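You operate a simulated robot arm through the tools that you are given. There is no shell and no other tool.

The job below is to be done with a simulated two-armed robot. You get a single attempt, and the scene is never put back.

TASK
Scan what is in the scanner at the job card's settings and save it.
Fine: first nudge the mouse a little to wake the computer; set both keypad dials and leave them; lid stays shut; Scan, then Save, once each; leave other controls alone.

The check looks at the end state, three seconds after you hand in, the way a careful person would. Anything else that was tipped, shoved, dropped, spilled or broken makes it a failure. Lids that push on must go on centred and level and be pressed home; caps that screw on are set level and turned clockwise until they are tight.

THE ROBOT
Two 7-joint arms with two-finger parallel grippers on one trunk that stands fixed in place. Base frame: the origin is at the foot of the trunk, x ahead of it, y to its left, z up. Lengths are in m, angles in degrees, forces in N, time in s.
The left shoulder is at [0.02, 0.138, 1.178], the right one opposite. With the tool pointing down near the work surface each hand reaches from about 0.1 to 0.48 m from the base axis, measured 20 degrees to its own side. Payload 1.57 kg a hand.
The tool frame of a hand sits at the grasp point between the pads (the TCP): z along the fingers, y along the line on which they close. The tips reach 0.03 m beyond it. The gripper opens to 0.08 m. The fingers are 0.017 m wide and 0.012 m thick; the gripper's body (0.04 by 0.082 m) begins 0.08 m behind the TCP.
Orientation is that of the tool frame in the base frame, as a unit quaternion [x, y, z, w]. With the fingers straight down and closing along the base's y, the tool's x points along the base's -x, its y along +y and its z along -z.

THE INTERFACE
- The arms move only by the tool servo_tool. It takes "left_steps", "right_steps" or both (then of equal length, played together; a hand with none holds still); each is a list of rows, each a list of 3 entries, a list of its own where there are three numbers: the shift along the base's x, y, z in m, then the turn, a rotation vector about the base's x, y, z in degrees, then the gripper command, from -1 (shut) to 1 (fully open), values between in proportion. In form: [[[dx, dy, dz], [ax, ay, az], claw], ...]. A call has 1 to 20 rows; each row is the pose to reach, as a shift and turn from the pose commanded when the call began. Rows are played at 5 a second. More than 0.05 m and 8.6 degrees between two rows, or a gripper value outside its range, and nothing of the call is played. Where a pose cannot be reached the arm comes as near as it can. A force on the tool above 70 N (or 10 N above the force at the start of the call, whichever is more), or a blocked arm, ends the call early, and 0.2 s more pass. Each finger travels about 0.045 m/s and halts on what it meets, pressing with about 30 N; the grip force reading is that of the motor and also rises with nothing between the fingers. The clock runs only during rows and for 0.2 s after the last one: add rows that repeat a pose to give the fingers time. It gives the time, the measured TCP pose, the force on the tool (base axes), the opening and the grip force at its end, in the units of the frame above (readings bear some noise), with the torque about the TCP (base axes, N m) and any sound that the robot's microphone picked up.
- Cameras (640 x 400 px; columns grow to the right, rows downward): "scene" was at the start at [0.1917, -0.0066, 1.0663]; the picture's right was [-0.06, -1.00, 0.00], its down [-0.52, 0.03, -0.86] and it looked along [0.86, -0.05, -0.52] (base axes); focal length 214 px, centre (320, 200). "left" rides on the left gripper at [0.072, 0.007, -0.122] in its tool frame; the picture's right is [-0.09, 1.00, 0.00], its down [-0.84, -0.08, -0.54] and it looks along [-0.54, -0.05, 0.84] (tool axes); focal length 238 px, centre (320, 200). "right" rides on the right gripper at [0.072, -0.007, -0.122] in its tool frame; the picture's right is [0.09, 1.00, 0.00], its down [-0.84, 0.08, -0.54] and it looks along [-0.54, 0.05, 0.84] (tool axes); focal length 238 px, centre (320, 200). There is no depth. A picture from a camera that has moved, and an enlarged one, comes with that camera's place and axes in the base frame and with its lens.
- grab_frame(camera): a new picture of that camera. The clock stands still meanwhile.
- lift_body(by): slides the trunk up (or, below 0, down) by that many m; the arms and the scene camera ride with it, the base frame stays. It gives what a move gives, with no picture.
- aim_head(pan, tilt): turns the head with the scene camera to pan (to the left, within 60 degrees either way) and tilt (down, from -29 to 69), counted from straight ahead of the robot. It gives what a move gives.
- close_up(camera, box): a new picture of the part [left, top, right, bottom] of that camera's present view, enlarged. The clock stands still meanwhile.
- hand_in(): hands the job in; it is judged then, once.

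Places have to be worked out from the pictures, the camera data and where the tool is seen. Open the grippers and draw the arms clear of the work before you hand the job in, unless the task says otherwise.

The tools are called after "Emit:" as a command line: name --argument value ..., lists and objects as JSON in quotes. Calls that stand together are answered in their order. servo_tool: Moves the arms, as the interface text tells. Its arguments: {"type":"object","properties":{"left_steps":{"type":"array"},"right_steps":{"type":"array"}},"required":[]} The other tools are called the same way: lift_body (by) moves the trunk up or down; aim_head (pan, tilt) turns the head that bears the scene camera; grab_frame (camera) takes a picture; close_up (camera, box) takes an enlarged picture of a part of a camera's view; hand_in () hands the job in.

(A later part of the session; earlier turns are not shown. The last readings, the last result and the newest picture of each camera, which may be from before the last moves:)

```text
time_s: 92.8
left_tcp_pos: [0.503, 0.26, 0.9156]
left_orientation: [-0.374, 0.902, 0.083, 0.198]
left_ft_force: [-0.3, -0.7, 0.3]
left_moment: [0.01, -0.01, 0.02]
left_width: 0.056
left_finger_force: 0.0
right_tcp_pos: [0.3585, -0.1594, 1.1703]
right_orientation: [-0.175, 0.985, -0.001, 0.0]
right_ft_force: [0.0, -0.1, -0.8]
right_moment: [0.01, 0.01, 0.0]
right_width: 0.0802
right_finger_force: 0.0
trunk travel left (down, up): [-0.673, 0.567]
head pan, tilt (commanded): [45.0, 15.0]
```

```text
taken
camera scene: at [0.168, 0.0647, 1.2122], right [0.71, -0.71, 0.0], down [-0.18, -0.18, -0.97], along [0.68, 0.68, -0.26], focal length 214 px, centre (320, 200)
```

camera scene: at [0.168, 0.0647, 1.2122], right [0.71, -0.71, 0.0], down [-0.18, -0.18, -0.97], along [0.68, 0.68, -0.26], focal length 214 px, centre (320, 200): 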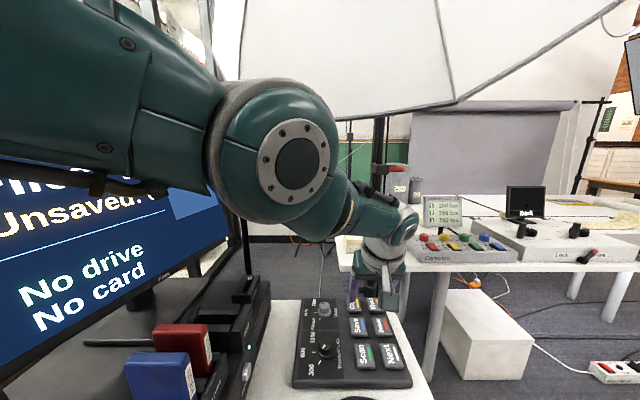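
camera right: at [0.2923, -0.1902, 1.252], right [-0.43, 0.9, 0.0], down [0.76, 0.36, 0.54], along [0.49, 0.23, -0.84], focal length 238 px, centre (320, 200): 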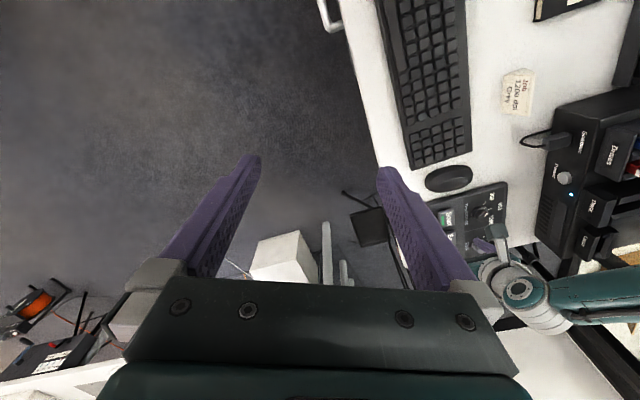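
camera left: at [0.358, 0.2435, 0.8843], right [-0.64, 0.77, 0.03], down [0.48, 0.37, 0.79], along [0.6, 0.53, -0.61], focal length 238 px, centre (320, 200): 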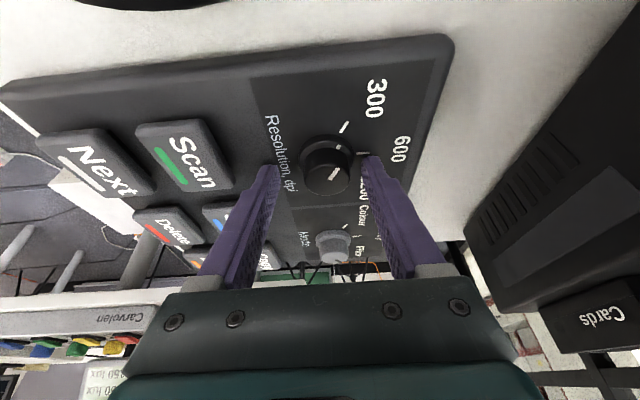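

In this elbow-up posture the elbow stays far from the drives and the reach radius is practically fixed, which I can use: I position the hand over the knob on that radius and use the trunk for the vertical motion. I raise the trunk 3 cm for margin and move the hand to above the Resolution knob with 20° tilt.

Emit:
lift_body --by 0.03

Emit:
servo_tool --left_steps '[[[-0.012, 0.01, -0.011], [-1, 1, 0], 0.4], [[-0.024, 0.02, -0.023], [-2, 2, 0], 0.4], [[-0.036, 0.03, -0.036], [-3, 3, 0], 0.4], [[-0.048, 0.04, -0.05], [-3.5, 3.5, 0], 0.4], [[-0.06, 0.048, -0.064], [-3.5, 3.5, 0], 0.4], [[-0.0708, 0.0551, -0.0766], [-3.5, 3.5, 0], 0.4], [[-0.0708, 0.0551, -0.0766], [-3.5, 3.5, 0], 0.4]]'

Emit:
grab_frame --camera "scene"

Emit:
grab_frame --camera "left"

```text
time_s: 93.5
left_tcp_pos: [0.5032, 0.2604, 0.9453]
left_orientation: [-0.375, 0.902, 0.083, 0.198]
left_ft_force: [0.2, 0.1, 0.3]
left_moment: [0.02, 0.0, -0.03]
left_width: 0.056
left_finger_force: 0.1
right_tcp_pos: [0.3579, -0.159, 1.2003]
right_orientation: [-0.174, 0.985, -0.001, -0.001]
right_ft_force: [0.1, 0.5, 0.3]
right_moment: [0.01, -0.01, -0.02]
right_width: 0.08
right_finger_force: 0.1
trunk travel left (down, up): [-0.703, 0.537]
head pan, tilt (commanded): [45.0, 15.0]
```

```text
time_s: 95.1
left_tcp_pos: [0.4395, 0.3161, 0.8619]
left_orientation: [-0.377, 0.91, 0.066, 0.158]
left_ft_force: [-0.1, 1.3, 0.2]
left_moment: [-0.01, 0.0, -0.02]
left_width: 0.0559
left_finger_force: 0.1
left hand out of reach, approached as far as the arm can: row 2, 3, 4, 5, 6, 7
right_tcp_pos: [0.3579, -0.1593, 1.1984]
right_orientation: [-0.175, 0.985, -0.001, 0.0]
right_ft_force: [0.5, 0.5, -0.2]
right_moment: [-0.03, 0.02, -0.05]
right_width: 0.0798
right_finger_force: 0.1
trunk travel left (down, up): [-0.703, 0.537]
head pan, tilt (commanded): [45.0, 15.0]
```

```text
taken
camera scene: at [0.1679, 0.0648, 1.2422], right [0.71, -0.71, 0.0], down [-0.18, -0.18, -0.97], along [0.68, 0.68, -0.26], focal length 214 px, centre (320, 200)
```

scene: 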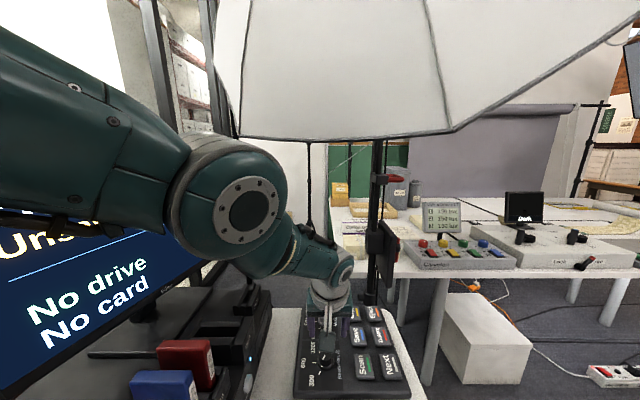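

```text
taken
camera left: at [0.3574, 0.2426, 0.9535], right [-0.64, 0.76, 0.03], down [0.48, 0.37, 0.79], along [0.6, 0.53, -0.61], focal length 238 px, centre (320, 200)
```

left: 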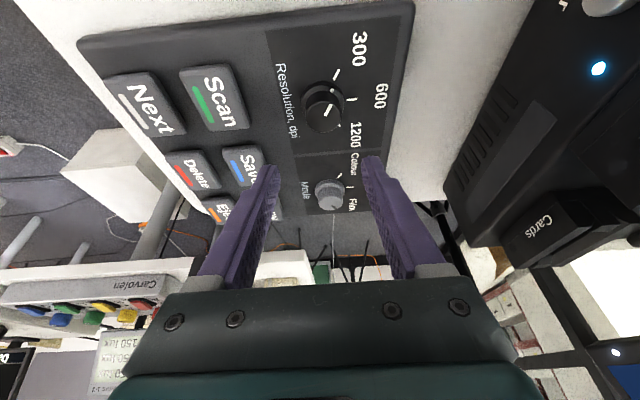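

The hand lands 7 mm too far out, as expected for a fixed radius. I slide it 7 mm in and 11 mm down along that sphere; the tips will still be 4 cm above the knob.

Emit:
servo_tool --left_steps '[[[-0.0035, -0.0005, -0.005], [0, 0, 0], 0.4], [[-0.0073, -0.001, -0.0112], [0, 0, 0], 0.4], [[-0.0073, -0.001, -0.0112], [0, 0, 0], 0.4]]'

Emit:
close_up --camera "left" --box '[240, 60, 420, 200]'

```text
time_s: 95.9
left_tcp_pos: [0.4341, 0.315, 0.8513]
left_orientation: [-0.378, 0.91, 0.066, 0.159]
left_ft_force: [-0.6, 0.3, 0.0]
left_moment: [-0.01, 0.03, 0.0]
left_width: 0.056
left_finger_force: 0.0
right_tcp_pos: [0.3595, -0.1589, 1.2002]
right_orientation: [-0.174, 0.985, -0.001, 0.0]
right_ft_force: [-1.0, 0.5, 0.4]
right_moment: [-0.03, 0.01, -0.01]
right_width: 0.0803
right_finger_force: 0.0
trunk travel left (down, up): [-0.703, 0.537]
head pan, tilt (commanded): [45.0, 15.0]
```

```text
2.86 times, centred on (330, 130) of left
camera zoom: at [0.3514, 0.242, 0.9419], right [-0.64, 0.76, 0.03], down [0.48, 0.37, 0.79], along [0.6, 0.53, -0.61], focal length 681 px, centre (291, 400)
```

zoom: 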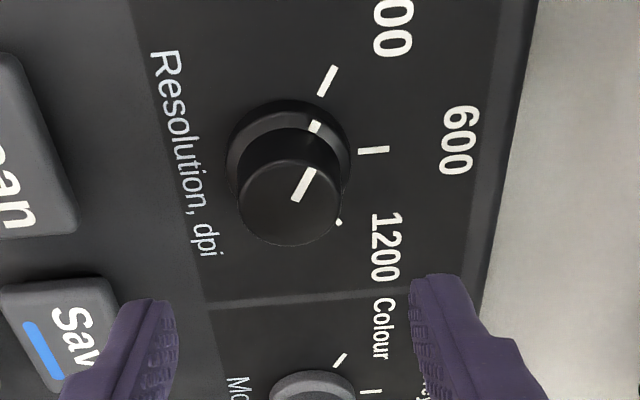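

Reached exactly, fingers centred over the knob. I lower the trunk in two steps (3 cm, then about 2 cm) to bring the open fingers around the knob.

Emit:
lift_body --by -0.03

Emit:
close_up --camera "left" --box '[240, 60, 420, 200]'

Emit:
grab_frame --camera "scene"

```text
time_s: 96.7
left_tcp_pos: [0.4334, 0.3145, 0.8211]
left_orientation: [-0.377, 0.91, 0.066, 0.16]
left_ft_force: [-0.1, -0.2, -1.2]
left_moment: [-0.02, -0.01, -0.01]
left_width: 0.0561
left_finger_force: 0.1
right_tcp_pos: [0.3582, -0.1595, 1.1696]
right_orientation: [-0.174, 0.985, -0.001, 0.0]
right_ft_force: [-0.5, -0.2, -0.3]
right_moment: [0.01, 0.05, 0.03]
right_width: 0.0801
right_finger_force: 0.1
trunk travel left (down, up): [-0.673, 0.567]
head pan, tilt (commanded): [45.0, 15.0]
```

```text
2.86 times, centred on (330, 130) of left
camera zoom: at [0.3516, 0.2418, 0.912], right [-0.64, 0.76, 0.03], down [0.48, 0.37, 0.79], along [0.6, 0.53, -0.61], focal length 681 px, centre (291, 400)
```

zoom: 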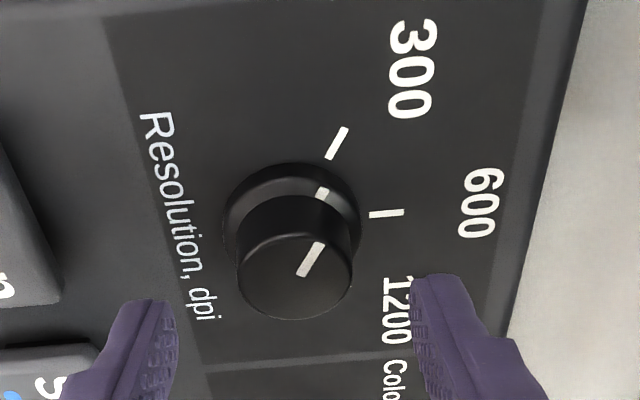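

```text
taken
camera scene: at [0.168, 0.0647, 1.2121], right [0.71, -0.71, 0.0], down [-0.18, -0.18, -0.97], along [0.68, 0.68, -0.26], focal length 214 px, centre (320, 200)
```

scene: 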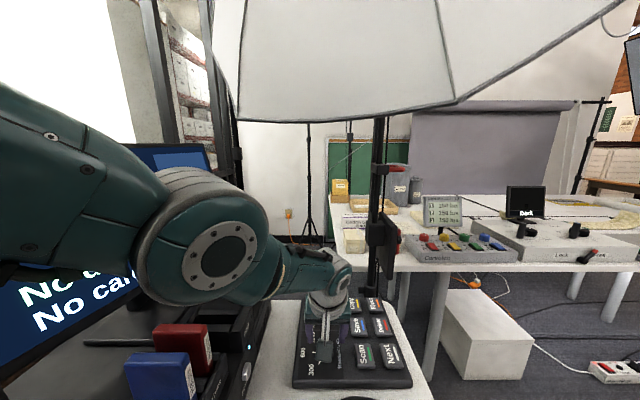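

The elbow has now folded back to its normal side on its own and is still about 10 cm above the drives. I lower the trunk the remaining 2.1 cm.

Emit:
lift_body --by -0.0205

Emit:
grab_frame --camera "left"

Emit:
close_up --camera "left" --box '[240, 90, 400, 230]'

```text
time_s: 97.3
left_tcp_pos: [0.4334, 0.3144, 0.8017]
left_orientation: [-0.377, 0.91, 0.066, 0.158]
left_ft_force: [0.0, 0.1, -0.2]
left_moment: [0.04, 0.0, -0.01]
left_width: 0.0562
left_finger_force: 0.0
right_tcp_pos: [0.3585, -0.1612, 1.1497]
right_orientation: [-0.175, 0.985, 0.0, 0.0]
right_ft_force: [-0.2, -0.1, -0.6]
right_moment: [0.01, -0.01, -0.02]
right_width: 0.0801
right_finger_force: 0.0
trunk travel left (down, up): [-0.653, 0.587]
head pan, tilt (commanded): [45.0, 15.0]
```

```text
taken
camera left: at [0.3516, 0.2418, 0.8915], right [-0.64, 0.76, 0.03], down [0.48, 0.37, 0.79], along [0.6, 0.53, -0.61], focal length 238 px, centre (320, 200)
```

left: 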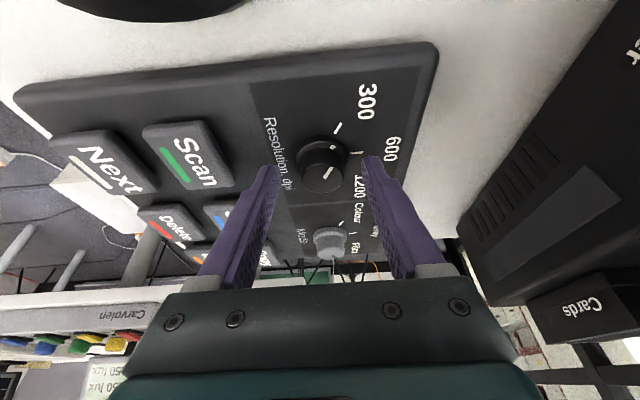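

```text
2.86 times, centred on (320, 160) of left
camera zoom: at [0.3516, 0.2418, 0.8915], right [-0.64, 0.76, 0.03], down [0.48, 0.37, 0.79], along [0.6, 0.53, -0.61], focal length 681 px, centre (320, 314)
```

zoom: 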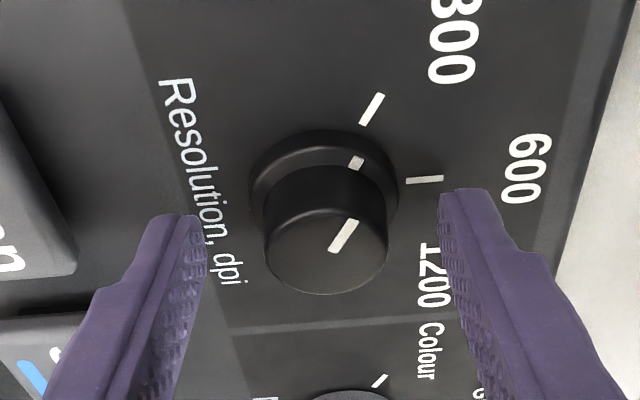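

The knob sits between the fingers, tips at z≈0.773. I lower 2 mm more and close the gripper on it.

Emit:
servo_tool --left_steps '[[[0, 0, -0.002], [0, 0, 0], 0.4], [[0, 0, -0.002], [0, 0, 0], -0.2], [[0, 0, -0.002], [0, 0, 0], -0.6], [[0, 0, -0.002], [0, 0, 0], -1], [[0, 0, -0.002], [0, 0, 0], -1]]'

Emit:
close_up --camera "left" --box '[240, 90, 400, 230]'

Emit:
grab_frame --camera "scene"

```text
time_s: 98.5
left_tcp_pos: [0.4319, 0.3144, 0.7999]
left_orientation: [-0.377, 0.91, 0.066, 0.159]
left_ft_force: [-1.5, 1.7, 1.3]
left_moment: [0.09, 0.13, 0.02]
left_width: 0.0338
left_finger_force: 36.7
right_tcp_pos: [0.3584, -0.159, 1.1494]
right_orientation: [-0.175, 0.985, -0.001, -0.001]
right_ft_force: [0.7, -0.6, 0.2]
right_moment: [-0.02, 0.02, -0.02]
right_width: 0.0801
right_finger_force: 0.0
trunk travel left (down, up): [-0.653, 0.587]
head pan, tilt (commanded): [45.0, 15.0]
```

```text
2.86 times, centred on (320, 160) of left
camera zoom: at [0.35, 0.242, 0.8901], right [-0.64, 0.77, 0.03], down [0.48, 0.37, 0.79], along [0.6, 0.53, -0.61], focal length 681 px, centre (320, 314)
```

zoom: 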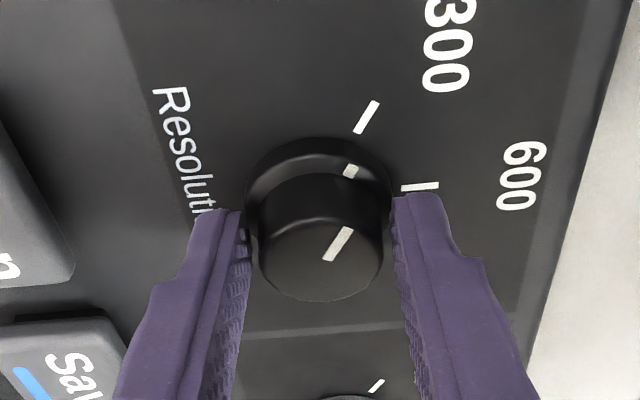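

```text
taken
camera scene: at [0.1677, 0.065, 1.1916], right [0.71, -0.71, 0.0], down [-0.18, -0.18, -0.97], along [0.68, 0.68, -0.26], focal length 214 px, centre (320, 200)
```

scene: 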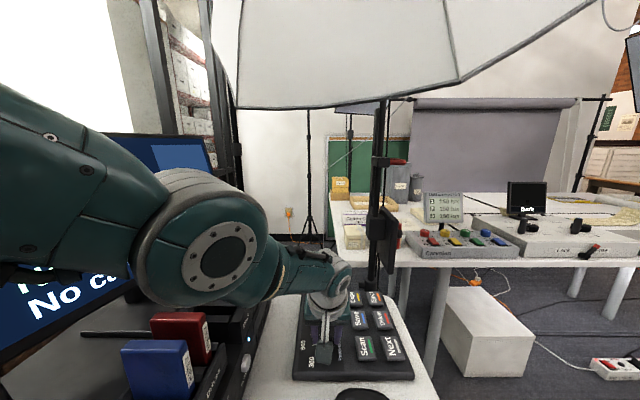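

The gripper holds the knob (width 33.8 mm, grip 37 N). I turn it clockwise by 40° about the knob's vertical axis, moving the TCP along the small circle.

Emit:
servo_tool --left_steps '[[[-0.0004, 0.0004, 0], [0, 0, -4], -1], [[-0.0008, 0.0009, 0], [0, 0, -8], -1], [[-0.0011, 0.0014, 0], [0, 0, -12], -1], [[-0.0014, 0.0019, 0], [0, 0, -16], -1], [[-0.0017, 0.0025, 0], [0, 0, -20], -1], [[-0.0019, 0.003, 0], [0, 0, -24], -1], [[-0.0021, 0.0036, 0], [0, 0, -28], -1], [[-0.0023, 0.0041, 0], [0, 0, -32], -1], [[-0.0024, 0.0047, 0], [0, 0, -36], -1], [[-0.0025, 0.0053, 0], [0, 0, -40], -1], [[-0.0025, 0.0053, 0], [0, 0, -40], -1]]'

Emit:
close_up --camera "left" --box '[240, 90, 400, 230]'

Emit:
grab_frame --camera "scene"

```text
time_s: 100.9
left_tcp_pos: [0.4304, 0.3203, 0.7998]
left_orientation: [-0.043, 0.984, 0.007, 0.172]
left_ft_force: [-26.9, -11.5, 51.8]
left_moment: [-0.5, 0.54, -0.09]
left_width: 0.0334
left_finger_force: 41.0
right_tcp_pos: [0.3568, -0.1598, 1.1494]
right_orientation: [-0.173, 0.985, -0.001, 0.0]
right_ft_force: [0.3, -0.3, 0.7]
right_moment: [0.0, 0.02, 0.0]
right_width: 0.08
right_finger_force: 0.0
trunk travel left (down, up): [-0.653, 0.587]
head pan, tilt (commanded): [45.0, 15.0]
```

```text
2.86 times, centred on (320, 160) of left
camera zoom: at [0.3206, 0.3171, 0.8898], right [0.0, 1.0, 0.03], down [0.61, -0.02, 0.79], along [0.79, 0.02, -0.61], focal length 681 px, centre (320, 314)
```

zoom: 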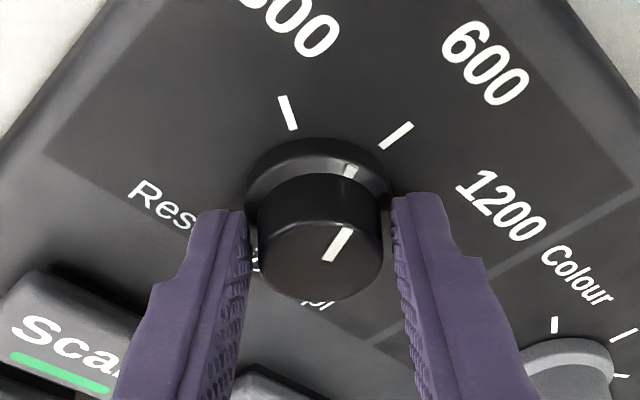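

```text
taken
camera scene: at [0.1668, 0.0651, 1.1916], right [0.71, -0.71, 0.0], down [-0.18, -0.18, -0.97], along [0.68, 0.68, -0.26], focal length 214 px, centre (320, 200)
```

scene: 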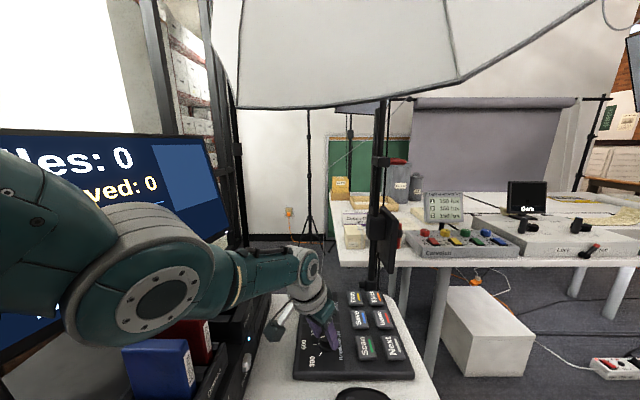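

The knob turned with the hand, but the tool force rose to about 59 N, so I open the gripper to relieve it and look at the pointer.

Emit:
servo_tool --left_steps '[[[0, 0, 0], [0, 0, 0], -0.3], [[0, 0, 0], [0, 0, 0], 0.2], [[0, 0, 0], [0, 0, 0], 0.4], [[0, 0, 0], [0, 0, 0], 0.4]]'

Emit:
close_up --camera "left" --box '[240, 90, 400, 230]'

```text
time_s: 101.9
left_tcp_pos: [0.4319, 0.32, 0.7987]
left_orientation: [-0.043, 0.984, 0.007, 0.172]
left_ft_force: [-0.4, -0.4, -1.0]
left_moment: [0.02, -0.01, 0.01]
left_width: 0.0562
left_finger_force: 0.1
right_tcp_pos: [0.3595, -0.1594, 1.1502]
right_orientation: [-0.174, 0.985, -0.001, 0.0]
right_ft_force: [0.1, -0.5, 0.0]
right_moment: [-0.03, 0.0, -0.01]
right_width: 0.0802
right_finger_force: 0.1
trunk travel left (down, up): [-0.653, 0.587]
head pan, tilt (commanded): [45.0, 15.0]
```

```text
2.86 times, centred on (320, 160) of left
camera zoom: at [0.3218, 0.3168, 0.8896], right [0.0, 1.0, 0.03], down [0.61, -0.02, 0.79], along [0.79, 0.02, -0.61], focal length 681 px, centre (320, 314)
```

zoom: 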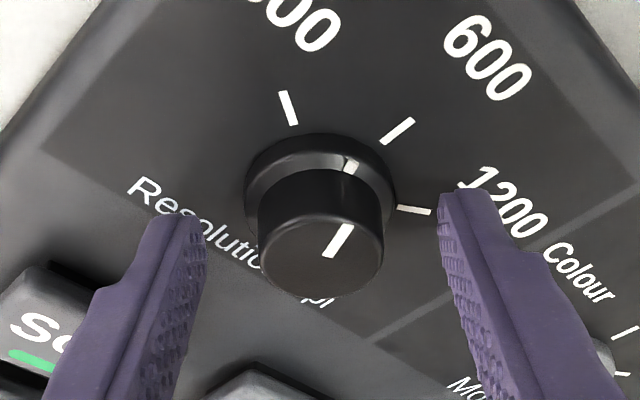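

Force is back to zero and the pointer stayed at about 40° from 300 toward 600. I swing the open hand back +40°, raise it 1.5 mm and re-centre slightly for the next grip.

Emit:
servo_tool --left_steps '[[[0.0, -0.001, 0.0015], [0, 0, 8], 0.4], [[0.0, -0.002, 0.0015], [0, 0, 16], 0.4], [[0.0001, -0.003, 0.0015], [0, 0, 24], 0.4], [[0.0002, -0.004, 0.0015], [0, 0, 32], 0.4], [[0.0003, -0.0049, 0.0015], [0, 0, 40], 0.4], [[0.0003, -0.0049, 0.0015], [0, 0, 40], 0.4]]'

Emit:
close_up --camera "left" --box '[240, 90, 400, 230]'

Emit:
grab_frame --camera "scene"

```text
time_s: 103.3
left_tcp_pos: [0.4308, 0.3149, 0.8001]
left_orientation: [-0.377, 0.91, 0.066, 0.161]
left_ft_force: [-0.6, 0.2, 0.7]
left_moment: [0.03, -0.04, 0.02]
left_width: 0.0562
left_finger_force: 0.1
right_tcp_pos: [0.3589, -0.1599, 1.1504]
right_orientation: [-0.175, 0.985, -0.001, 0.0]
right_ft_force: [-0.8, 0.4, -0.3]
right_moment: [0.03, 0.02, -0.02]
right_width: 0.0799
right_finger_force: 0.1
trunk travel left (down, up): [-0.653, 0.587]
head pan, tilt (commanded): [45.0, 15.0]
```

```text
2.86 times, centred on (320, 160) of left
camera zoom: at [0.3489, 0.2422, 0.8908], right [-0.64, 0.76, 0.03], down [0.48, 0.37, 0.79], along [0.6, 0.53, -0.61], focal length 681 px, centre (320, 314)
```

zoom: 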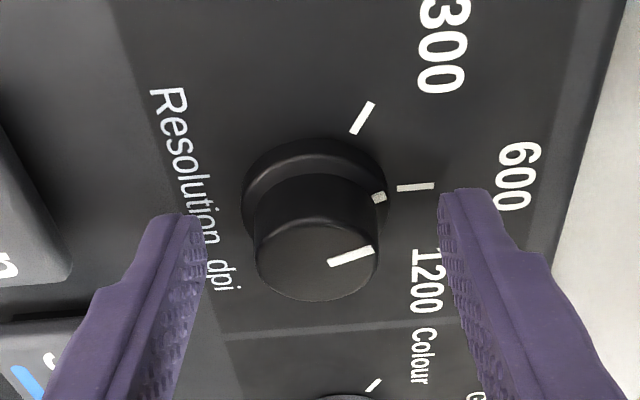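

```text
taken
camera scene: at [0.1679, 0.0647, 1.1917], right [0.71, -0.71, 0.0], down [-0.18, -0.18, -0.97], along [0.68, 0.68, -0.26], focal length 214 px, centre (320, 200)
```

scene: 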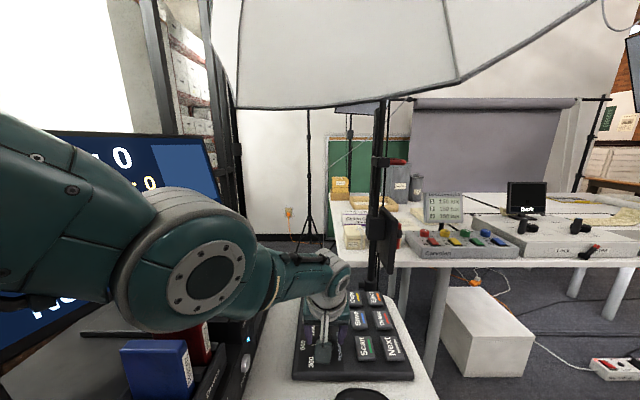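

The pointer is now just short of 600 and the posture is good. I close on the knob again and make the second 40° clockwise stroke.

Emit:
servo_tool --left_steps '[[[0, 0, 0], [0, 0, 0], -0.2], [[0, 0, 0], [0, 0, 0], -1], [[0, 0, 0], [0, 0, 0], -1], [[-0.0004, 0.0004, 0], [0, 0, -4], -1], [[-0.0008, 0.0009, 0], [0, 0, -8], -1], [[-0.0011, 0.0014, 0], [0, 0, -12], -1], [[-0.0014, 0.0019, 0], [0, 0, -16], -1], [[-0.0017, 0.0025, 0], [0, 0, -20], -1], [[-0.0019, 0.003, 0], [0, 0, -24], -1], [[-0.0021, 0.0036, 0], [0, 0, -28], -1], [[-0.0023, 0.0041, 0], [0, 0, -32], -1], [[-0.0024, 0.0047, 0], [0, 0, -36], -1], [[-0.0025, 0.0053, 0], [0, 0, -40], -1], [[-0.0025, 0.0053, 0], [0, 0, -40], -1]]'

Emit:
close_up --camera "left" --box '[240, 90, 400, 230]'

```text
time_s: 106.3
left_tcp_pos: [0.4298, 0.3205, 0.7994]
left_orientation: [-0.043, 0.984, 0.007, 0.172]
left_ft_force: [-25.7, -12.3, 55.2]
left_moment: [-0.52, 0.62, -0.08]
left_width: 0.0335
left_finger_force: 40.8
right_tcp_pos: [0.3566, -0.1583, 1.1502]
right_orientation: [-0.174, 0.985, 0.001, 0.0]
right_ft_force: [1.3, 0.7, 0.2]
right_moment: [0.0, 0.01, -0.01]
right_width: 0.0801
right_finger_force: 0.1
trunk travel left (down, up): [-0.653, 0.587]
head pan, tilt (commanded): [45.0, 15.0]
```

```text
2.86 times, centred on (320, 160) of left
camera zoom: at [0.3195, 0.317, 0.8909], right [0.0, 1.0, 0.03], down [0.61, -0.02, 0.79], along [0.79, 0.02, -0.61], focal length 681 px, centre (320, 314)
```

zoom: 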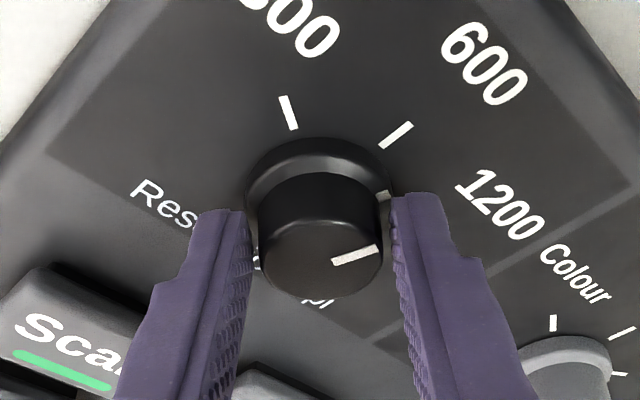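

Second stroke done: the pointer is past 600 toward 1200. I release, swing back +40° and inspect before the last stroke.

Emit:
servo_tool --left_steps '[[[0, 0, 0], [0, 0, 0], -0.3], [[0, 0, 0], [0, 0, 0], 0.2], [[0, 0, 0], [0, 0, 0], 0.4], [[0.0, -0.001, 0.0], [0, 0, 8], 0.4], [[0.0005, -0.002, 0.0], [0, 0, 16], 0.4], [[0.0012, -0.003, 0.0], [0, 0, 24], 0.4], [[0.0018, -0.004, 0.0], [0, 0, 32], 0.4], [[0.0025, -0.0053, 0.0], [0, 0, 40], 0.4], [[0.0025, -0.0053, 0.0], [0, 0, 40], 0.4]]'

Emit:
close_up --camera "left" --box '[240, 90, 400, 230]'

```text
time_s: 108.3
left_tcp_pos: [0.4329, 0.3151, 0.8002]
left_orientation: [-0.377, 0.91, 0.066, 0.161]
left_ft_force: [-0.1, -0.4, -0.8]
left_moment: [0.01, -0.01, -0.06]
left_width: 0.056
left_finger_force: 0.0
right_tcp_pos: [0.3574, -0.1596, 1.1497]
right_orientation: [-0.175, 0.985, -0.001, 0.0]
right_ft_force: [0.6, -0.2, 0.4]
right_moment: [0.01, 0.0, -0.01]
right_width: 0.08
right_finger_force: 0.0
trunk travel left (down, up): [-0.653, 0.587]
head pan, tilt (commanded): [45.0, 15.0]
```

```text
2.86 times, centred on (320, 160) of left
camera zoom: at [0.3496, 0.2422, 0.8912], right [-0.64, 0.76, 0.03], down [0.48, 0.37, 0.79], along [0.6, 0.53, -0.61], focal length 681 px, centre (320, 314)
```

zoom: 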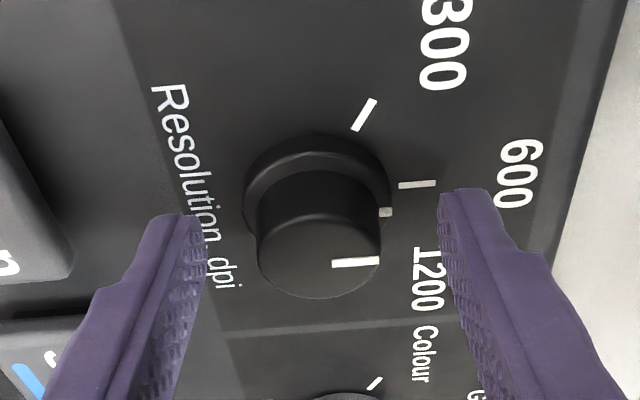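

The pointer now seems to be right at 600 after release. I zoom closely to measure it accurately.

Emit:
close_up --camera "left" --box '[285, 115, 365, 165]'

```text
8.00 times, centred on (325, 140) of left
camera zoom: at [0.3496, 0.2422, 0.8912], right [-0.64, 0.76, 0.03], down [0.48, 0.37, 0.79], along [0.6, 0.53, -0.61], focal length 1907 px, centre (280, 680)
```

zoom: 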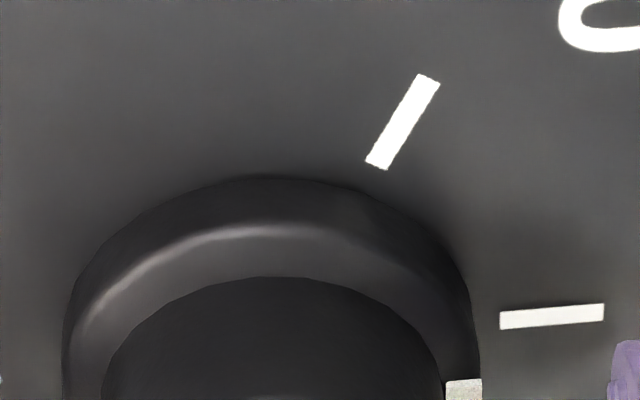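

I shift the zoom down to include the knob top.

Emit:
close_up --camera "left" --box '[285, 135, 381, 195]'

```text
6.67 times, centred on (333, 165) of left
camera zoom: at [0.3496, 0.2422, 0.8912], right [-0.64, 0.76, 0.03], down [0.48, 0.37, 0.79], along [0.6, 0.53, -0.61], focal length 1589 px, centre (233, 433)
```

zoom: 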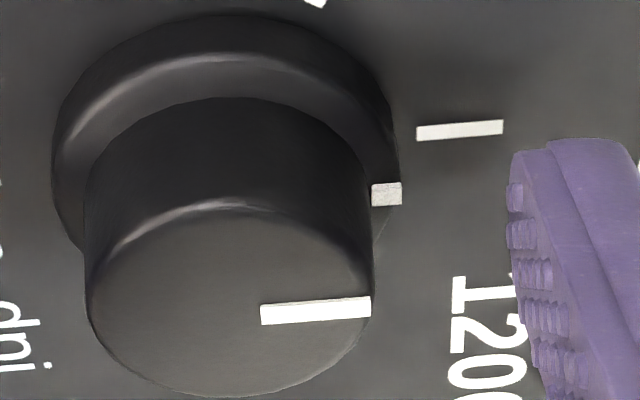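

The pointer line is parallel to the 600 tick — the knob has detents and fell back into 600 on release, so I need a stroke that passes the midpoint. I swing the open hand to φ=51°, grip, and turn 48° clockwise with a small compensation for the force seen before.

Emit:
servo_tool --left_steps '[[[0.0007, -0.0006, 0], [0, 0, 6], 0.4], [[0.0007, -0.0006, 0], [0, 0, 6], 0.4], [[0.0007, -0.0006, 0], [0, 0, 6], -0.2], [[0.0007, -0.0006, 0], [0, 0, 6], -1], [[0.0007, -0.0006, 0], [0, 0, 6], -1], [[0.0002, -0.0002, 0.0001], [0, 0, 2], -1], [[-0.0004, 0.0002, 0.0002], [0, 0, -2], -1], [[-0.0008, 0.0007, 0.0002], [0, 0, -6], -1], [[-0.0012, 0.0012, 0.0003], [0, 0, -10], -1], [[-0.0017, 0.0017, 0.0004], [0, 0, -14], -1], [[-0.0021, 0.0022, 0.0005], [0, 0, -18], -1], [[-0.0024, 0.0027, 0.0006], [0, 0, -22], -1], [[-0.0026, 0.0033, 0.0007], [0, 0, -26], -1], [[-0.0029, 0.0039, 0.0008], [0, 0, -30], -1], [[-0.0031, 0.0045, 0.0008], [0, 0, -34], -1], [[-0.0033, 0.0051, 0.0009], [0, 0, -38], -1], [[-0.0035, 0.0057, 0.001], [0, 0, -42], -1], [[-0.0035, 0.0057, 0.001], [0, 0, -42], -1]]'

Emit:
close_up --camera "left" --box '[240, 90, 400, 230]'

```text
time_s: 112.1
left_tcp_pos: [0.4338, 0.3212, 0.7947]
left_orientation: [-0.026, 0.985, 0.004, 0.17]
left_ft_force: [9.0, -0.9, -20.2]
left_moment: [-0.03, -0.24, -0.05]
left_width: 0.0358
left_finger_force: 43.1
left hand out of reach, approached as far as the arm can: row 1, 8, 9, 10, 11, 12, 13, 14, 15, 16, 17, 18
right_tcp_pos: [0.3582, -0.1607, 1.1495]
right_orientation: [-0.174, 0.985, -0.002, -0.001]
right_ft_force: [0.7, 0.5, -0.1]
right_moment: [0.02, 0.02, 0.04]
right_width: 0.0799
right_finger_force: 0.2
trunk travel left (down, up): [-0.653, 0.587]
head pan, tilt (commanded): [45.0, 15.0]
```

```text
2.86 times, centred on (320, 160) of left
camera zoom: at [0.3244, 0.3213, 0.8861], right [0.04, 1.0, 0.03], down [0.61, -0.05, 0.79], along [0.79, -0.01, -0.61], focal length 681 px, centre (320, 314)
```

zoom: 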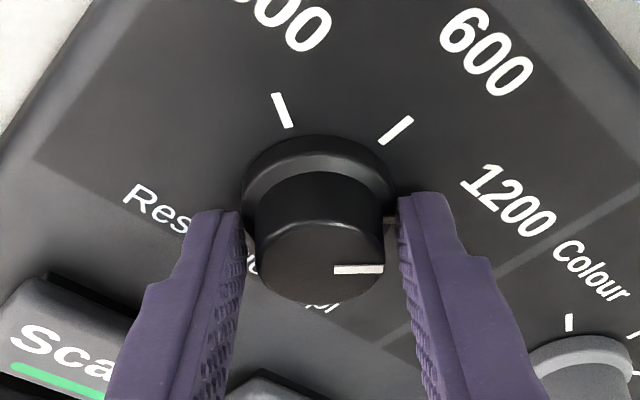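

The pointer has turned close to 1200, though the arm hit its reach limit and sank 5 mm. I open the gripper in place and look at the pointer.

Emit:
servo_tool --left_steps '[[[0, 0, 0], [0, 0, 0], 0.0], [[0, 0, 0], [0, 0, 0], 0.4], [[0, 0, 0], [0, 0, 0], 0.4], [[0, 0, 0], [0, 0, 0], 0.4]]'

Emit:
close_up --camera "left" --box '[240, 90, 400, 230]'

Emit:
grab_frame --camera "scene"

```text
time_s: 113.1
left_tcp_pos: [0.4344, 0.321, 0.7976]
left_orientation: [-0.028, 0.985, 0.005, 0.172]
left_ft_force: [1.4, 0.0, 0.2]
left_moment: [-0.04, 0.01, 0.0]
left_width: 0.056
left_finger_force: 0.0
right_tcp_pos: [0.3579, -0.1603, 1.1499]
right_orientation: [-0.174, 0.985, 0.0, 0.0]
right_ft_force: [0.2, 0.5, -0.3]
right_moment: [0.0, 0.02, 0.04]
right_width: 0.0798
right_finger_force: 0.2
trunk travel left (down, up): [-0.653, 0.587]
head pan, tilt (commanded): [45.0, 15.0]
```

```text
2.86 times, centred on (320, 160) of left
camera zoom: at [0.3254, 0.3223, 0.8881], right [0.03, 1.0, 0.03], down [0.61, -0.04, 0.79], along [0.79, -0.01, -0.61], focal length 681 px, centre (320, 314)
```

zoom: 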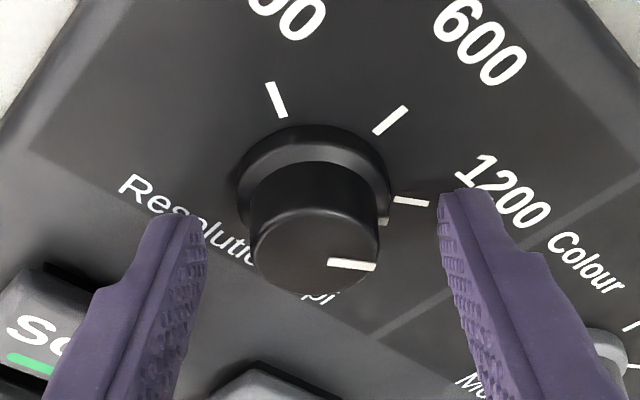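

```text
taken
camera scene: at [0.1679, 0.0647, 1.1917], right [0.71, -0.71, 0.0], down [-0.18, -0.18, -0.97], along [0.68, 0.68, -0.26], focal length 214 px, centre (320, 200)
```

scene: 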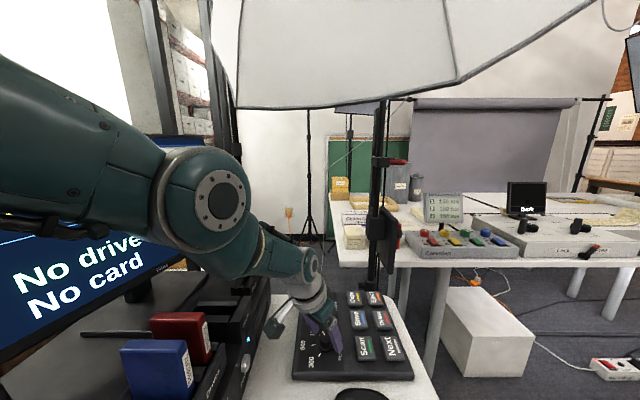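

On release the pointer looks aligned with the 1200 tick. I zoom in to verify.

Emit:
close_up --camera "left" --box '[290, 130, 370, 180]'

```text
8.00 times, centred on (330, 155) of left
camera zoom: at [0.3254, 0.3223, 0.8881], right [0.03, 1.0, 0.03], down [0.61, -0.04, 0.79], along [0.79, -0.01, -0.61], focal length 1907 px, centre (240, 560)
```

zoom: 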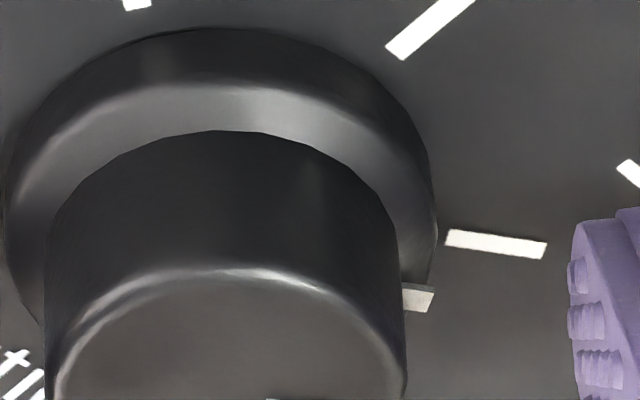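

The skirt mark lines up with the 1200 tick, so Resolution is set. I raise the trunk 6 cm to lift the open fingers straight up off the knob, then re-check from above.

Emit:
lift_body --by 0.06

Emit:
grab_frame --camera "left"

Emit:
close_up --camera "left" --box '[260, 60, 400, 150]'

Emit:
grab_frame --camera "scene"

```text
time_s: 114.1
left_tcp_pos: [0.4341, 0.3217, 0.8575]
left_orientation: [-0.026, 0.985, 0.003, 0.172]
left_ft_force: [0.0, -0.2, -0.5]
left_moment: [-0.02, -0.02, -0.04]
left_width: 0.0561
left_finger_force: 0.0
right_tcp_pos: [0.3578, -0.1593, 1.2089]
right_orientation: [-0.174, 0.985, -0.001, 0.0]
right_ft_force: [0.3, 0.4, 0.0]
right_moment: [0.01, 0.0, -0.03]
right_width: 0.0799
right_finger_force: 0.0
trunk travel left (down, up): [-0.713, 0.527]
head pan, tilt (commanded): [45.0, 15.0]
```

```text
taken
camera left: at [0.3253, 0.3222, 0.9481], right [0.03, 1.0, 0.03], down [0.61, -0.04, 0.79], along [0.79, -0.01, -0.61], focal length 238 px, centre (320, 200)
```

left: 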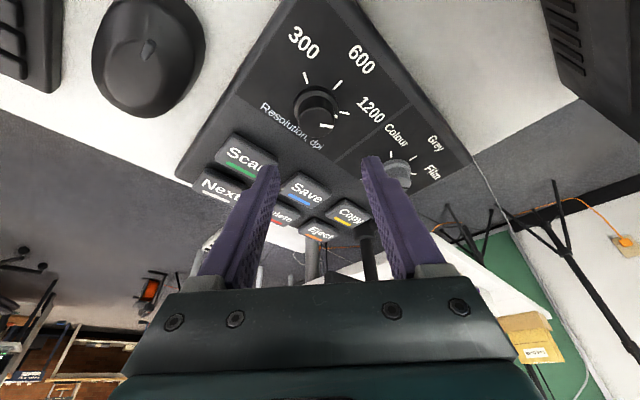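

```text
4.44 times, centred on (330, 105) of left
camera zoom: at [0.3253, 0.3222, 0.9481], right [0.03, 1.0, 0.03], down [0.61, -0.04, 0.79], along [0.79, -0.01, -0.61], focal length 1059 px, centre (276, 622)
```

zoom: 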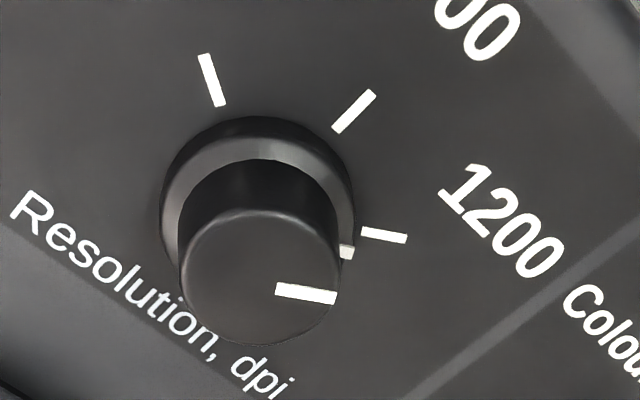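

```text
taken
camera scene: at [0.1678, 0.0647, 1.2517], right [0.71, -0.71, 0.0], down [-0.18, -0.18, -0.97], along [0.68, 0.68, -0.26], focal length 214 px, centre (320, 200)
```

scene: 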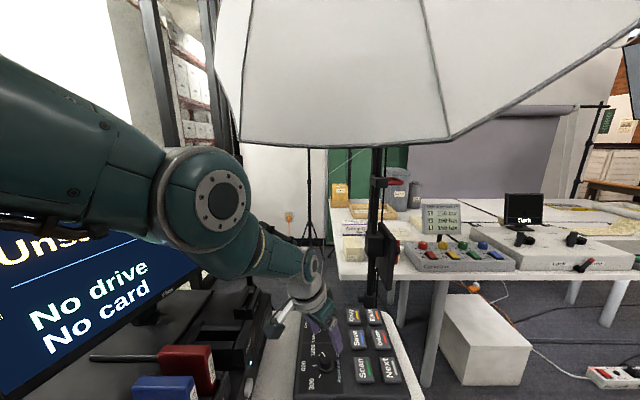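

Resolution reads 1200. Next the Mode dial at [0.521, 0.404] (Film → Grey, 60° counter-clockwise), farther out, so I'll use about 35° of outward tilt. First I re-orient the hand and move it partway along the reach sphere.

Emit:
servo_tool --left_steps '[[[0.006, 0.006, 0.01], [2.2, -3.3, 0.8], 0.4], [[0.015, 0.015, 0.022], [4.4, -6.5, 1.6], 0.4], [[0.025, 0.026, 0.034], [6.5, -9.8, 2.5], 0.4], [[0.036, 0.038, 0.045], [8.7, -13.1, 3.3], 0.4], [[0.036, 0.038, 0.045], [8.7, -13.1, 3.3], 0.4]]'

Emit:
grab_frame --camera "scene"

```text
time_s: 115.3
left_tcp_pos: [0.4828, 0.3646, 0.8942]
left_orientation: [-0.042, 0.955, 0.081, 0.284]
left_ft_force: [-0.1, 0.3, 0.7]
left_moment: [0.0, -0.01, -0.02]
left_width: 0.0559
left_finger_force: 0.0
left hand out of reach, approached as far as the arm can: row 1, 2, 3, 4, 5
right_tcp_pos: [0.3585, -0.1599, 1.2091]
right_orientation: [-0.174, 0.985, -0.001, 0.0]
right_ft_force: [-0.1, 0.4, 0.5]
right_moment: [0.0, 0.06, -0.04]
right_width: 0.0799
right_finger_force: 0.1
trunk travel left (down, up): [-0.713, 0.527]
head pan, tilt (commanded): [45.0, 15.0]
```

```text
taken
camera scene: at [0.1679, 0.0648, 1.2517], right [0.71, -0.71, 0.0], down [-0.18, -0.18, -0.97], along [0.68, 0.68, -0.26], focal length 214 px, centre (320, 200)
```

scene: 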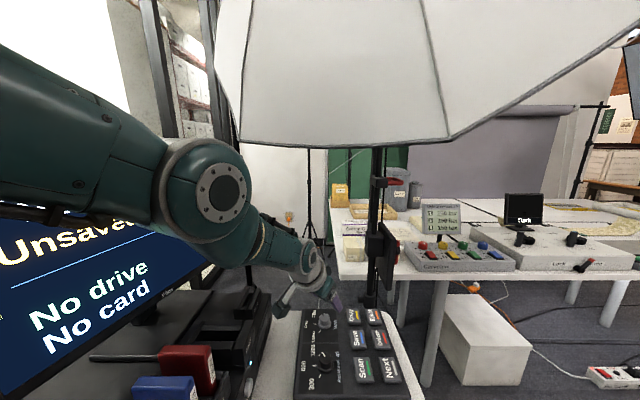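

The hand is at [0.483, 0.365, 0.894] in the elbow-up posture. I lower the trunk by 6 cm and move on to above the Mode knob.

Emit:
lift_body --by -0.06

Emit:
servo_tool --left_steps '[[[0.006, 0.009, 0.017], [0, 0, 0], 0.4], [[0.012, 0.018, 0.034], [0, 0, 0], 0.4], [[0.018, 0.027, 0.051], [0, 0, 0], 0.4], [[0.025, 0.035, 0.0674], [0, 0, 0], 0.4], [[0.025, 0.035, 0.0674], [0, 0, 0], 0.4]]'

Emit:
grab_frame --camera "left"

Emit:
grab_frame --camera "scene"

```text
time_s: 116.3
left_tcp_pos: [0.4823, 0.365, 0.8339]
left_orientation: [-0.041, 0.955, 0.08, 0.284]
left_ft_force: [-0.1, 0.4, -0.1]
left_moment: [0.02, 0.0, -0.03]
left_width: 0.0563
left_finger_force: 0.1
right_tcp_pos: [0.3581, -0.1595, 1.1494]
right_orientation: [-0.174, 0.985, 0.0, 0.0]
right_ft_force: [-0.9, -0.3, 0.6]
right_moment: [-0.02, -0.01, 0.02]
right_width: 0.0799
right_finger_force: 0.1
trunk travel left (down, up): [-0.653, 0.587]
head pan, tilt (commanded): [45.0, 15.0]
```

```text
time_s: 117.5
left_tcp_pos: [0.512, 0.4023, 0.9]
left_orientation: [-0.042, 0.955, 0.08, 0.284]
left_ft_force: [0.4, 1.5, 0.0]
left_moment: [0.02, -0.04, -0.02]
left_width: 0.0559
left_finger_force: 0.0
left hand out of reach, approached as far as the arm can: row 2, 3, 4, 5
right_tcp_pos: [0.3587, -0.1601, 1.1502]
right_orientation: [-0.174, 0.985, -0.001, 0.0]
right_ft_force: [-0.6, 0.0, -0.3]
right_moment: [-0.02, 0.02, 0.0]
right_width: 0.0801
right_finger_force: 0.0
trunk travel left (down, up): [-0.653, 0.587]
head pan, tilt (commanded): [45.0, 15.0]
```

```text
taken
camera left: at [0.3839, 0.384, 0.9621], right [-0.05, 0.98, 0.18], down [0.42, -0.14, 0.9], along [0.91, 0.12, -0.41], focal length 238 px, centre (320, 200)
```

left: 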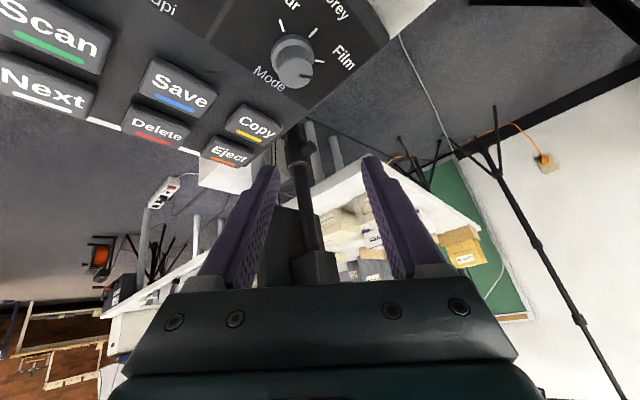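

```text
taken
camera scene: at [0.1679, 0.0648, 1.1917], right [0.71, -0.71, 0.0], down [-0.18, -0.18, -0.97], along [0.68, 0.68, -0.26], focal length 214 px, centre (320, 200)
```

scene: 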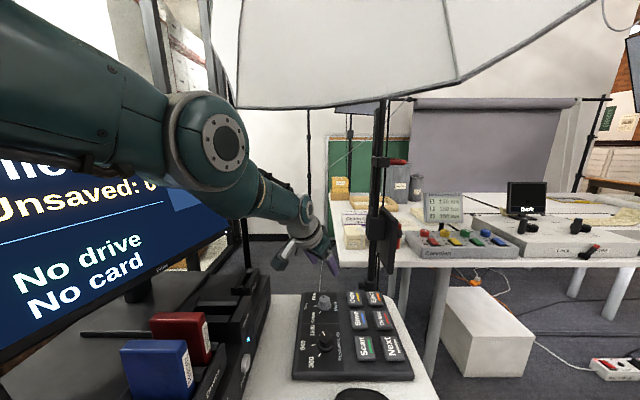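

The hand is nearly above the Mode knob. I slide it 5 mm inward and 11 mm down along the reach sphere.

Emit:
servo_tool --left_steps '[[[-0.002, -0.0014, -0.005], [0, 0, 0], 0.4], [[-0.0043, -0.0028, -0.011], [0, 0, 0], 0.4], [[-0.0043, -0.0028, -0.011], [0, 0, 0], 0.4]]'

Emit:
grab_frame --camera "scene"

Emit:
close_up --camera "left" --box '[200, 0, 400, 160]'

```text
time_s: 118.3
left_tcp_pos: [0.5069, 0.3999, 0.8877]
left_orientation: [-0.042, 0.954, 0.081, 0.284]
left_ft_force: [-0.4, -1.5, -0.9]
left_moment: [0.01, 0.03, -0.01]
left_width: 0.0563
left_finger_force: 0.1
right_tcp_pos: [0.3577, -0.1606, 1.1501]
right_orientation: [-0.175, 0.985, -0.001, 0.0]
right_ft_force: [-0.5, 0.1, -0.6]
right_moment: [0.0, 0.01, -0.01]
right_width: 0.08
right_finger_force: 0.0
trunk travel left (down, up): [-0.653, 0.587]
head pan, tilt (commanded): [45.0, 15.0]
```

```text
taken
camera scene: at [0.1679, 0.0647, 1.1917], right [0.71, -0.71, 0.0], down [-0.18, -0.18, -0.97], along [0.68, 0.68, -0.26], focal length 214 px, centre (320, 200)
```

scene: 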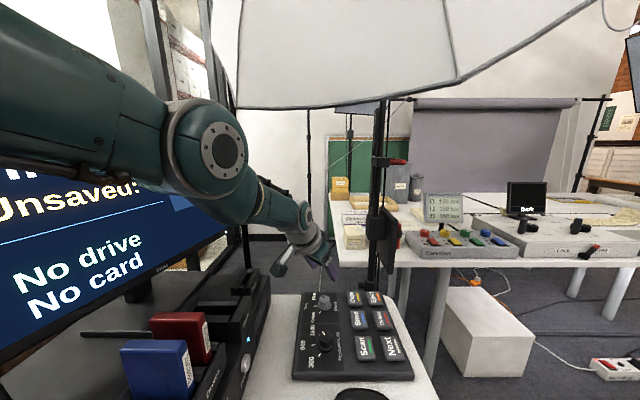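

```text
2.50 times, centred on (300, 80) of left
camera zoom: at [0.379, 0.3816, 0.9513], right [-0.05, 0.98, 0.18], down [0.42, -0.14, 0.9], along [0.91, 0.12, -0.4], focal length 596 px, centre (370, 500)
```

zoom: 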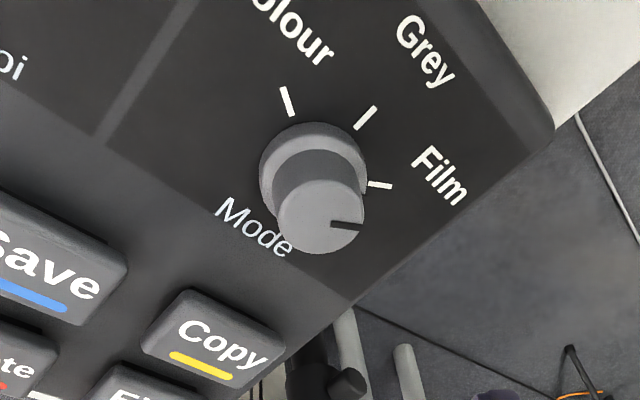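

The hand is exactly where wanted and the projected knob position matches the picture. I lower the trunk 5.5 cm and check the alignment.

Emit:
lift_body --by -0.055

Emit:
grab_frame --camera "left"

Emit:
grab_frame --camera "scene"

```text
time_s: 119.3
left_tcp_pos: [0.506, 0.3995, 0.8347]
left_orientation: [-0.041, 0.955, 0.08, 0.284]
left_ft_force: [-0.2, -0.1, -0.1]
left_moment: [0.03, -0.02, -0.01]
left_width: 0.056
left_finger_force: 0.1
right_tcp_pos: [0.3593, -0.1595, 1.0955]
right_orientation: [-0.175, 0.985, -0.001, 0.0]
right_ft_force: [-0.6, -0.2, -0.1]
right_moment: [-0.03, -0.02, 0.0]
right_width: 0.0801
right_finger_force: 0.1
trunk travel left (down, up): [-0.598, 0.642]
head pan, tilt (commanded): [45.0, 15.0]
```

```text
taken
camera left: at [0.3792, 0.3817, 0.8965], right [-0.05, 0.98, 0.18], down [0.42, -0.14, 0.9], along [0.91, 0.12, -0.4], focal length 238 px, centre (320, 200)
```

left: 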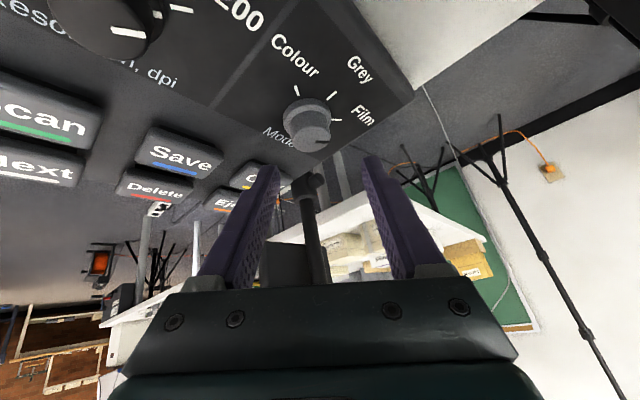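

```text
taken
camera scene: at [0.168, 0.0648, 1.1367], right [0.71, -0.71, 0.0], down [-0.18, -0.18, -0.97], along [0.68, 0.68, -0.26], focal length 214 px, centre (320, 200)
```

scene: 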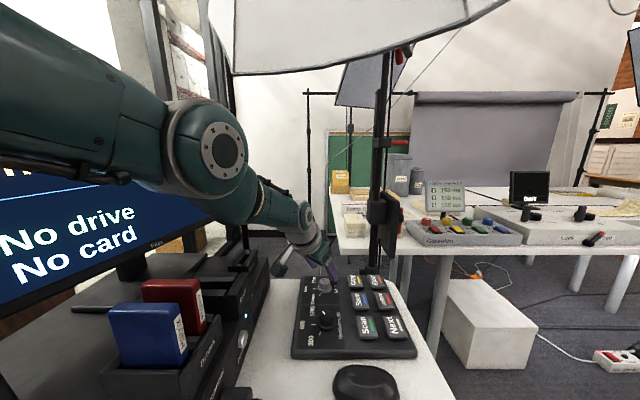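

Alignment looks right with the elbow high. I lower the trunk the last 3.6 cm so the open fingers straddle the Mode knob.

Emit:
lift_body --by -0.035

Emit:
grab_frame --camera "left"

Emit:
close_up --camera "left" --box '[230, 100, 410, 220]'

```text
time_s: 120.1
left_tcp_pos: [0.506, 0.3989, 0.7986]
left_orientation: [-0.041, 0.955, 0.08, 0.284]
left_ft_force: [-0.5, -0.4, 0.0]
left_moment: [0.01, -0.01, 0.02]
left_width: 0.056
left_finger_force: 0.1
right_tcp_pos: [0.3589, -0.1591, 1.0594]
right_orientation: [-0.175, 0.985, -0.001, 0.0]
right_ft_force: [0.2, 0.6, 0.0]
right_moment: [-0.01, -0.03, 0.02]
right_width: 0.0801
right_finger_force: 0.1
trunk travel left (down, up): [-0.563, 0.677]
head pan, tilt (commanded): [45.0, 15.0]
```

```text
taken
camera left: at [0.3792, 0.3817, 0.8614], right [-0.05, 0.98, 0.18], down [0.42, -0.14, 0.9], along [0.91, 0.12, -0.4], focal length 238 px, centre (320, 200)
```

left: 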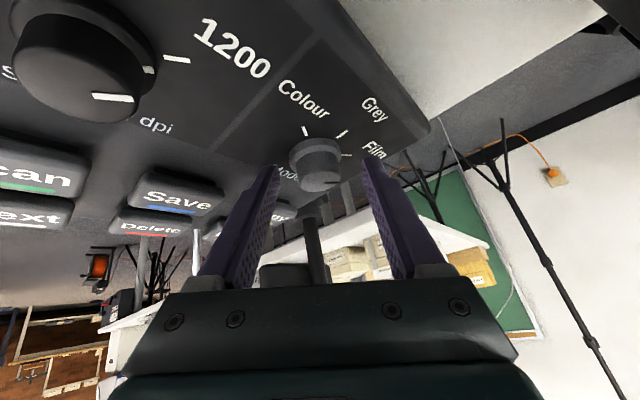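

```text
3.33 times, centred on (320, 160) of left
camera zoom: at [0.3792, 0.3817, 0.8614], right [-0.05, 0.98, 0.18], down [0.42, -0.14, 0.9], along [0.91, 0.12, -0.4], focal length 794 px, centre (320, 333)
```

zoom: 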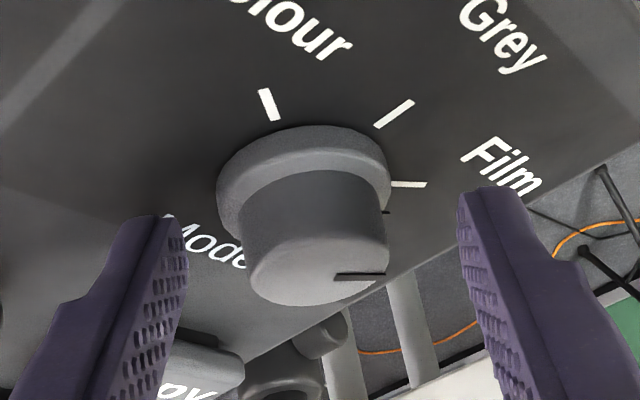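

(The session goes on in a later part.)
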